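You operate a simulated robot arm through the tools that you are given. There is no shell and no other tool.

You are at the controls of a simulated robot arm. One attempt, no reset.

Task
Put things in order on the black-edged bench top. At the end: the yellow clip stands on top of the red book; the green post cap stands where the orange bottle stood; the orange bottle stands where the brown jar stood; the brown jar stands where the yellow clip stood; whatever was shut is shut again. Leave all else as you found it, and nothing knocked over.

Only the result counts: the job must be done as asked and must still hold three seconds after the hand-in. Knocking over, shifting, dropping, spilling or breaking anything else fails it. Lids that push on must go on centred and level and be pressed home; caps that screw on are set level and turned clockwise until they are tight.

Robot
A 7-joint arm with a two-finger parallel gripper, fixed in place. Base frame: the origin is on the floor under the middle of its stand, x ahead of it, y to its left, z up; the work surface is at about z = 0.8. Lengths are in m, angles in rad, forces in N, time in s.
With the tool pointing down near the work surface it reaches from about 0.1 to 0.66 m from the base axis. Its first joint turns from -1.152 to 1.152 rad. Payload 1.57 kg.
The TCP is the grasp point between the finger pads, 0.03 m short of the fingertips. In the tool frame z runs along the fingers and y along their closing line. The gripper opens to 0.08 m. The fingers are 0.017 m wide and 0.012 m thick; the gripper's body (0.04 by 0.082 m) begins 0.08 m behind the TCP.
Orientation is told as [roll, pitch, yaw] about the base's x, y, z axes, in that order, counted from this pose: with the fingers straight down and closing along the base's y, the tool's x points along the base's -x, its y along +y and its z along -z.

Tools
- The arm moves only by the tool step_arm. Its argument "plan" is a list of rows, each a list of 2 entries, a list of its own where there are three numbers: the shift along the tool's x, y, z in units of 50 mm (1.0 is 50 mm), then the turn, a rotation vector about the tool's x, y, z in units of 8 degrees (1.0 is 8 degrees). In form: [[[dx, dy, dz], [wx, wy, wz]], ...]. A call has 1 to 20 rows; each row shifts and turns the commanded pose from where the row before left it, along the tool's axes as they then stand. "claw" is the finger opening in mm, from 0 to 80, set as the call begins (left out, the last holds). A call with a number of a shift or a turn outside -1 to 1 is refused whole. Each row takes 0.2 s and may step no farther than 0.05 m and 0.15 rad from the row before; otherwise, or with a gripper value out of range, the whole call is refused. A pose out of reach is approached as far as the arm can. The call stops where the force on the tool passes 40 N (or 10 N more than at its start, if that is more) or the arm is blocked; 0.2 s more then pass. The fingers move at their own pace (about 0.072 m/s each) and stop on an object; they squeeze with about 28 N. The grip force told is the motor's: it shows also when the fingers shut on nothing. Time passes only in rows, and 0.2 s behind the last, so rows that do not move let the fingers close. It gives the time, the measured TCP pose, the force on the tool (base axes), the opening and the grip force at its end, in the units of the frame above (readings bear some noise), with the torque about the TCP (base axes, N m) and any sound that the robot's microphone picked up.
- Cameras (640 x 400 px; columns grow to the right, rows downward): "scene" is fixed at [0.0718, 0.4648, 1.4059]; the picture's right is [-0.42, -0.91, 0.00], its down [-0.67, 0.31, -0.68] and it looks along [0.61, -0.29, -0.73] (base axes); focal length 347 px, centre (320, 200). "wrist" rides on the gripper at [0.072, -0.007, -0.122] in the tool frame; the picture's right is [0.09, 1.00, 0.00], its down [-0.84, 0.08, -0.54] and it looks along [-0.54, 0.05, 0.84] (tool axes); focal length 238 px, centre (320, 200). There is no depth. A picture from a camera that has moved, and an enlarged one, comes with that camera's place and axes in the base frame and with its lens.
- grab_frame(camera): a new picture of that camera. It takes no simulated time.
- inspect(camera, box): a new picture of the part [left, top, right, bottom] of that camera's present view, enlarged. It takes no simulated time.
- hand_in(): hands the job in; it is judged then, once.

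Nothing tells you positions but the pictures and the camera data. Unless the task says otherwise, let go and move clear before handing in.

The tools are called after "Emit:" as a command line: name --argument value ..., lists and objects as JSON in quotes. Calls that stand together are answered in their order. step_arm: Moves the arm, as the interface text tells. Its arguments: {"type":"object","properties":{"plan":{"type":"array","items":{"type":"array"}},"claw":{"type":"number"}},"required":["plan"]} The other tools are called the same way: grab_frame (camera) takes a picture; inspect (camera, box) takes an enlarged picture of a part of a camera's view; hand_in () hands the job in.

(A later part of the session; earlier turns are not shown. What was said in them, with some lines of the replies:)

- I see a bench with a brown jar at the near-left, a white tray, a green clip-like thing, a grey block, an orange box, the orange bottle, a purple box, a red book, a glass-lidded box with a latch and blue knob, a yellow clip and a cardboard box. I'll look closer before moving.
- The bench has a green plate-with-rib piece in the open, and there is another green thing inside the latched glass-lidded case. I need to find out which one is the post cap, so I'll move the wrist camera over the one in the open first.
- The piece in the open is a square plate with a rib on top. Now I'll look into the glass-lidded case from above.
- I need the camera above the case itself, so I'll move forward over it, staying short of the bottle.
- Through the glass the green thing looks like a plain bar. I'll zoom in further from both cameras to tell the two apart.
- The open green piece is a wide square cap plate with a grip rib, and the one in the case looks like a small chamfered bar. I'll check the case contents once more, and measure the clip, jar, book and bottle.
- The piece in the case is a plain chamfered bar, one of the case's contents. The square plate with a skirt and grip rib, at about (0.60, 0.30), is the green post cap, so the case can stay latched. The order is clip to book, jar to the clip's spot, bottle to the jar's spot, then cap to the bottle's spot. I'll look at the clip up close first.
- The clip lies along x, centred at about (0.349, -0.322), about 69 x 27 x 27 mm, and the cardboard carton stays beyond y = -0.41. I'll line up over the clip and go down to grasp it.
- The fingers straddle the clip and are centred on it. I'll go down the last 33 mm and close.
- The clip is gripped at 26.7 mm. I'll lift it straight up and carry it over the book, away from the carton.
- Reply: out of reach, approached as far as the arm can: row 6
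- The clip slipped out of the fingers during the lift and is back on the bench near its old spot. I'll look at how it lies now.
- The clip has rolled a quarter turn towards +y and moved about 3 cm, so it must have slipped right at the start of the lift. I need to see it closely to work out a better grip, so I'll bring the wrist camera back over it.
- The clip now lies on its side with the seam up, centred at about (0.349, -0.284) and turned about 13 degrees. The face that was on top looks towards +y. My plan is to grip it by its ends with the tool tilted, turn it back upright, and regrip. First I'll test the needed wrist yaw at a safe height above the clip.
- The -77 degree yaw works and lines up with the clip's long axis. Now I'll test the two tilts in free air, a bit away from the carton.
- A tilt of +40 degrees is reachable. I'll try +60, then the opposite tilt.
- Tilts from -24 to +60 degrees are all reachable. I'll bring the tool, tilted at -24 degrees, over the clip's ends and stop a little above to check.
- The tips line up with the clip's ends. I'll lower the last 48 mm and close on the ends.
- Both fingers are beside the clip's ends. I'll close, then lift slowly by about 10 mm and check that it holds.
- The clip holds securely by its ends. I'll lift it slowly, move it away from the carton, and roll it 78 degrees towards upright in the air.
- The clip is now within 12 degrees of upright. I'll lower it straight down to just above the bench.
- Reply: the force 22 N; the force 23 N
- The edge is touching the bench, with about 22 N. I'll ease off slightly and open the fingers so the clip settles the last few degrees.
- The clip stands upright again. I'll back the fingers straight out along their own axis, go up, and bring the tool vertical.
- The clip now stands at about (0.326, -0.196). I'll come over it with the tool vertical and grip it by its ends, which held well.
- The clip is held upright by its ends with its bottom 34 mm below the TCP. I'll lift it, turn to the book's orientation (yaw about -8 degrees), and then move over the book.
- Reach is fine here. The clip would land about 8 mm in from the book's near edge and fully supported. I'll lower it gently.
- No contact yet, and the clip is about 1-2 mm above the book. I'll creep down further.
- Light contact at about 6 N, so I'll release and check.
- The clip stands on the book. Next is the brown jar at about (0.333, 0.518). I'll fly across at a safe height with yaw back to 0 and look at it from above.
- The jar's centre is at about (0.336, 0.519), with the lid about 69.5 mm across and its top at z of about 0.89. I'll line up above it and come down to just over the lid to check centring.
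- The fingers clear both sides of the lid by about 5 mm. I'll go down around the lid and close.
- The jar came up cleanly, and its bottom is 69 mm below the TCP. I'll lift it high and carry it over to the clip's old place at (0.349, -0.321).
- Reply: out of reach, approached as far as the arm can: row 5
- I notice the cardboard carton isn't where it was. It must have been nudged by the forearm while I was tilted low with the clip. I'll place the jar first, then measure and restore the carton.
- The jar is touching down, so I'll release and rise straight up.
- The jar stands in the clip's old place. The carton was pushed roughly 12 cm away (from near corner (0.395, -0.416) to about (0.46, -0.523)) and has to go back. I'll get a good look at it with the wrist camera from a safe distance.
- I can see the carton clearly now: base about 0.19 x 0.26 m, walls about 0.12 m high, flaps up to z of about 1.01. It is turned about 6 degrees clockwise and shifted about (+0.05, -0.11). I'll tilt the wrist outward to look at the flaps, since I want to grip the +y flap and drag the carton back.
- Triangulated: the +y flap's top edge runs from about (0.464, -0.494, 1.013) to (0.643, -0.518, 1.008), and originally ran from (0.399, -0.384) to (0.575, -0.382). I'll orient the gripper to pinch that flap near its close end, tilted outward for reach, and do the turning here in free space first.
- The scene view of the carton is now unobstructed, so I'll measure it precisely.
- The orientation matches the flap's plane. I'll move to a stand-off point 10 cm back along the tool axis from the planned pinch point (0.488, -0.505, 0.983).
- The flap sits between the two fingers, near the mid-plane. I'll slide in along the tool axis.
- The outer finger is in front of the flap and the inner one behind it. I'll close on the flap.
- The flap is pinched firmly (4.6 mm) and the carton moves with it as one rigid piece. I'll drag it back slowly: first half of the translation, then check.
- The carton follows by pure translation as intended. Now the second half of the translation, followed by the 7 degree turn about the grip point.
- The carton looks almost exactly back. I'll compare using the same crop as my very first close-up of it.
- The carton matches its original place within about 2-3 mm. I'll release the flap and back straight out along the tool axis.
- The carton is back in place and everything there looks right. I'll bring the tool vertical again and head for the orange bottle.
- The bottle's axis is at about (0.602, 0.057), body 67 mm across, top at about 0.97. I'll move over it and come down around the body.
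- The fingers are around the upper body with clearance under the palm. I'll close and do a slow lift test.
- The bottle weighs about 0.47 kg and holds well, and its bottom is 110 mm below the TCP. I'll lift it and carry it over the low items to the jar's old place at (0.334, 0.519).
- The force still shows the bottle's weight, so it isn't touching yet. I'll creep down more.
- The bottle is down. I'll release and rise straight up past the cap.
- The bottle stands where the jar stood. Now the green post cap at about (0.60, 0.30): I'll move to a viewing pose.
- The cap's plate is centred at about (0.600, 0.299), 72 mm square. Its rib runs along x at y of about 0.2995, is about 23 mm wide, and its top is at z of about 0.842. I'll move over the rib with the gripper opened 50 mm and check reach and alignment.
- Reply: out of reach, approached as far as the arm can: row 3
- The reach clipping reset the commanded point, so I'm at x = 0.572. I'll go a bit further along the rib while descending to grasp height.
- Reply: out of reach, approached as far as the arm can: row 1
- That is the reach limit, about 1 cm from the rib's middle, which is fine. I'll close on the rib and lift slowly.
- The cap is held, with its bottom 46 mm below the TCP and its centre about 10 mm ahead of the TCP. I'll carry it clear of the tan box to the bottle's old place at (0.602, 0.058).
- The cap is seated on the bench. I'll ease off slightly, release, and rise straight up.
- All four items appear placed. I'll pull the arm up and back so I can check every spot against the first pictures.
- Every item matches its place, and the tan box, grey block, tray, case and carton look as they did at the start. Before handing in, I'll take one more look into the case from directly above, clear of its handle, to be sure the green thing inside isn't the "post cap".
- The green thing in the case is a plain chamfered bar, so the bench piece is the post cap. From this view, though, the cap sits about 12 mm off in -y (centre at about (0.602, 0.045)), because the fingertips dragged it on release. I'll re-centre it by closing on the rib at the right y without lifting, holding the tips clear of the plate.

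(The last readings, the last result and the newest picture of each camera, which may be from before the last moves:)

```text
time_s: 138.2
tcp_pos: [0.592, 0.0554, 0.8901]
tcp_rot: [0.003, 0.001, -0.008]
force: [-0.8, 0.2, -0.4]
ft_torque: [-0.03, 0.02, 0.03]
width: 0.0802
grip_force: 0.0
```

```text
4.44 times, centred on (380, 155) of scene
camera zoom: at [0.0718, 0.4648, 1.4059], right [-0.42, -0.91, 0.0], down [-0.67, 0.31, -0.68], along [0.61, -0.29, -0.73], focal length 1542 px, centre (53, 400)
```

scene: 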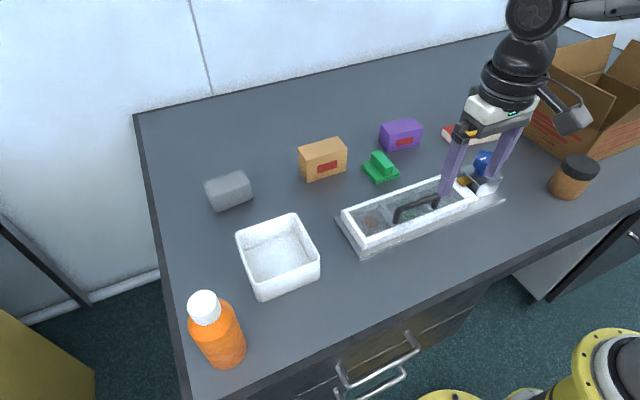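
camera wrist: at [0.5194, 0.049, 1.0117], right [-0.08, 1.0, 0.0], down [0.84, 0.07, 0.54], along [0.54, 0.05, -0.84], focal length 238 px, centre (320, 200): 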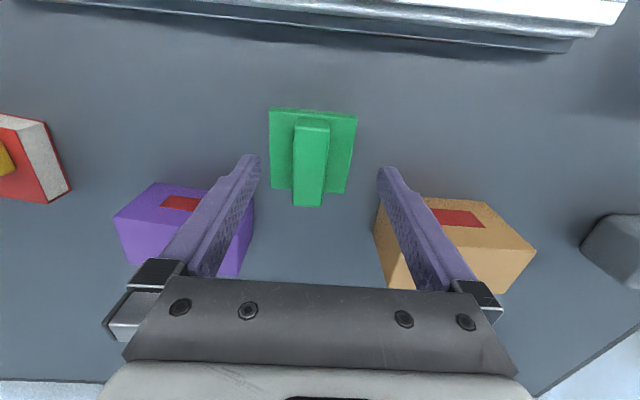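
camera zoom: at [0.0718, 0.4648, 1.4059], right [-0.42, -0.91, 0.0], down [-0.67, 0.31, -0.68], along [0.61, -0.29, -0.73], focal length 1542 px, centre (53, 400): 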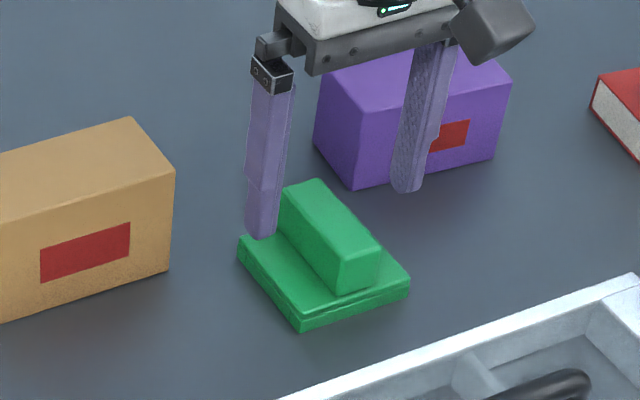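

Emit:
step_arm --plan '[[[0, 0.045, 0.4], [0, 0, 0]], [[0, 0, 0.36], [0, 0, 0]], [[0, 0, 0], [0, 0, 0]]]'

Emit:
step_arm --plan '[[[0, 0, 0], [0, 0, 0]], [[0, 0, 0], [0, 0, 0]], [[0, 0, 0], [0, 0, 0]], [[0, 0, 0], [0, 0, 0]]]' --claw 24

Emit:
inspect --camera "scene" --box '[320, 110, 440, 200]'

```text
time_s: 139.0
tcp_pos: [0.5917, 0.056, 0.8515]
tcp_rot: [0.002, 0.0, -0.01]
force: [0.2, 0.7, -0.1]
ft_torque: [0.01, -0.03, 0.0]
width: 0.0801
grip_force: 0.1
```

```text
time_s: 140.0
tcp_pos: [0.5929, 0.0573, 0.8521]
tcp_rot: [0.003, -0.001, -0.008]
force: [0.0, -0.9, 0.5]
ft_torque: [-0.01, 0.02, 0.02]
width: 0.0257
grip_force: 8.6
```

```text
4.44 times, centred on (380, 155) of scene
camera zoom: at [0.0717, 0.4648, 1.4059], right [-0.42, -0.91, 0.0], down [-0.67, 0.31, -0.68], along [0.61, -0.29, -0.73], focal length 1542 px, centre (53, 400)
```

zoom: 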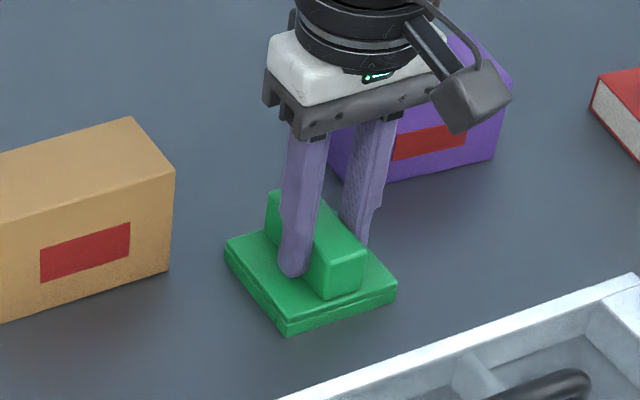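

The cap slid to the centre. The tips are clear of the plate this time, so I'll open and rise straight up.

Emit:
step_arm --plan '[[[0, 0, 0], [0, 0, 0]], [[0, 0, 0], [0, 0, 0]], [[0, 0, 0], [0, 0, 0]]]' --claw 60

Emit:
step_arm --plan '[[[0, 0, -0.3], [0, 0, 0]], [[0, 0, -0.6], [0, 0, 0]], [[0.2, 0, -0.8], [0, 0, 0]], [[0.5, 0, -0.6], [0, 0, 0]], [[0.8, 0, -0.4], [0, 0, 0]], [[0.8, 0.2, -0.2], [0, 0, 0]], [[0, 0, 0], [0, 0, 0]]]'

Emit:
inspect --camera "scene" --box '[320, 110, 440, 200]'

Emit:
grab_frame --camera "scene"

Emit:
grab_frame --camera "wrist"

```text
time_s: 140.8
tcp_pos: [0.5927, 0.0573, 0.8524]
tcp_rot: [0.001, 0.002, -0.008]
force: [-0.9, -0.6, 0.1]
ft_torque: [0.0, -0.01, -0.01]
width: 0.06
grip_force: 0.0
```

```text
time_s: 142.4
tcp_pos: [0.4751, 0.0681, 0.9988]
tcp_rot: [0.002, 0.002, -0.009]
force: [-0.1, 0.8, -0.2]
ft_torque: [0.02, 0.01, -0.01]
width: 0.0599
grip_force: 0.1
```

```text
4.44 times, centred on (380, 155) of scene
camera zoom: at [0.0717, 0.4648, 1.4059], right [-0.42, -0.91, 0.0], down [-0.67, 0.31, -0.68], along [0.61, -0.29, -0.73], focal length 1542 px, centre (53, 400)
```

zoom: 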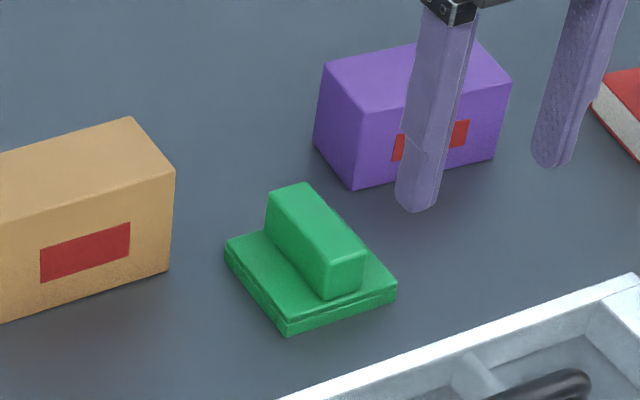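

```text
taken
```

scene: 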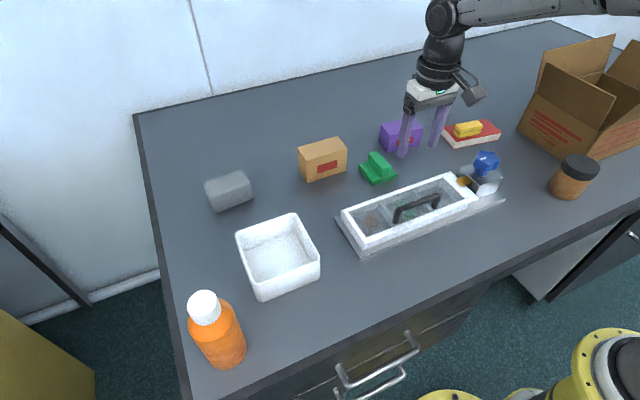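

```text
taken
camera wrist: at [0.4026, 0.0622, 1.1217], right [-0.08, 1.0, 0.0], down [0.84, 0.07, 0.54], along [0.54, 0.05, -0.84], focal length 238 px, centre (320, 200)
```

wrist: 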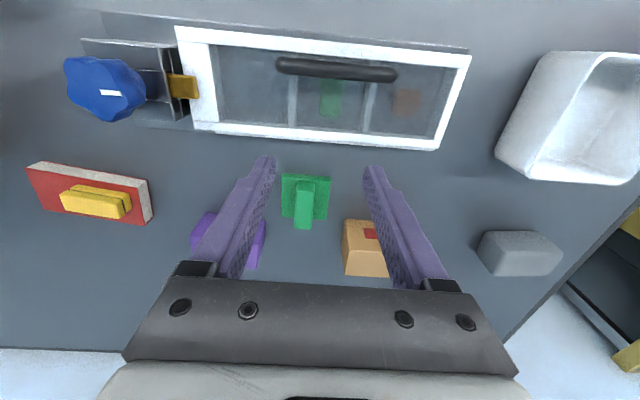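

The cap now stands where the bottle stood, within a few millimetres, and stayed put on release. The other pieces are in place: clip on the book, jar in the clip's spot, bottle in the jar's spot, case still latched, carton back where it was. The gripper is clear, so I'm handing in.

Emit:
hand_in

```text
The job is handed in.
```

I handed the job in with all four pieces in their new places. There were two mishaps along the way, both put right, and one could still count against the result. I judged the final positions from the camera pictures, mostly to within a few millimetres, and the hand-in gave no verdict.

**Final positions**
- **Yellow clip:** it stands upright on the red book, fully supported.
- **Brown jar:** it stands where the clip stood.
- **Orange bottle:** it stands where the jar stood.
- **Green post cap:** it stands where the bottle stood. It slid about 12 mm when I first let go, so I re-centred it.

**What went wrong**
- **The clip slipped out of the gripper** on the first lift and rolled onto its side. I turned it upright again, judging which face had been on top from how it had rolled. The two halves look alike, so I couldn't confirm it.
- **The arm pushed the cardboard carton about 12 cm** while I was turning the clip. I gripped one of its flaps and dragged it back to within about 2–3 mm of where it started. If any shift during the run counts, not just the end state, this would fail it.

**Which green piece:** there were two green pieces, and I took the square plate with the rib, out on the bench, to be the post cap. The one in the glass-lidded case looked like a plain chamfered bar. I never opened the case, so it is still latched. If the bar was the post cap, that part of the job is wrong.
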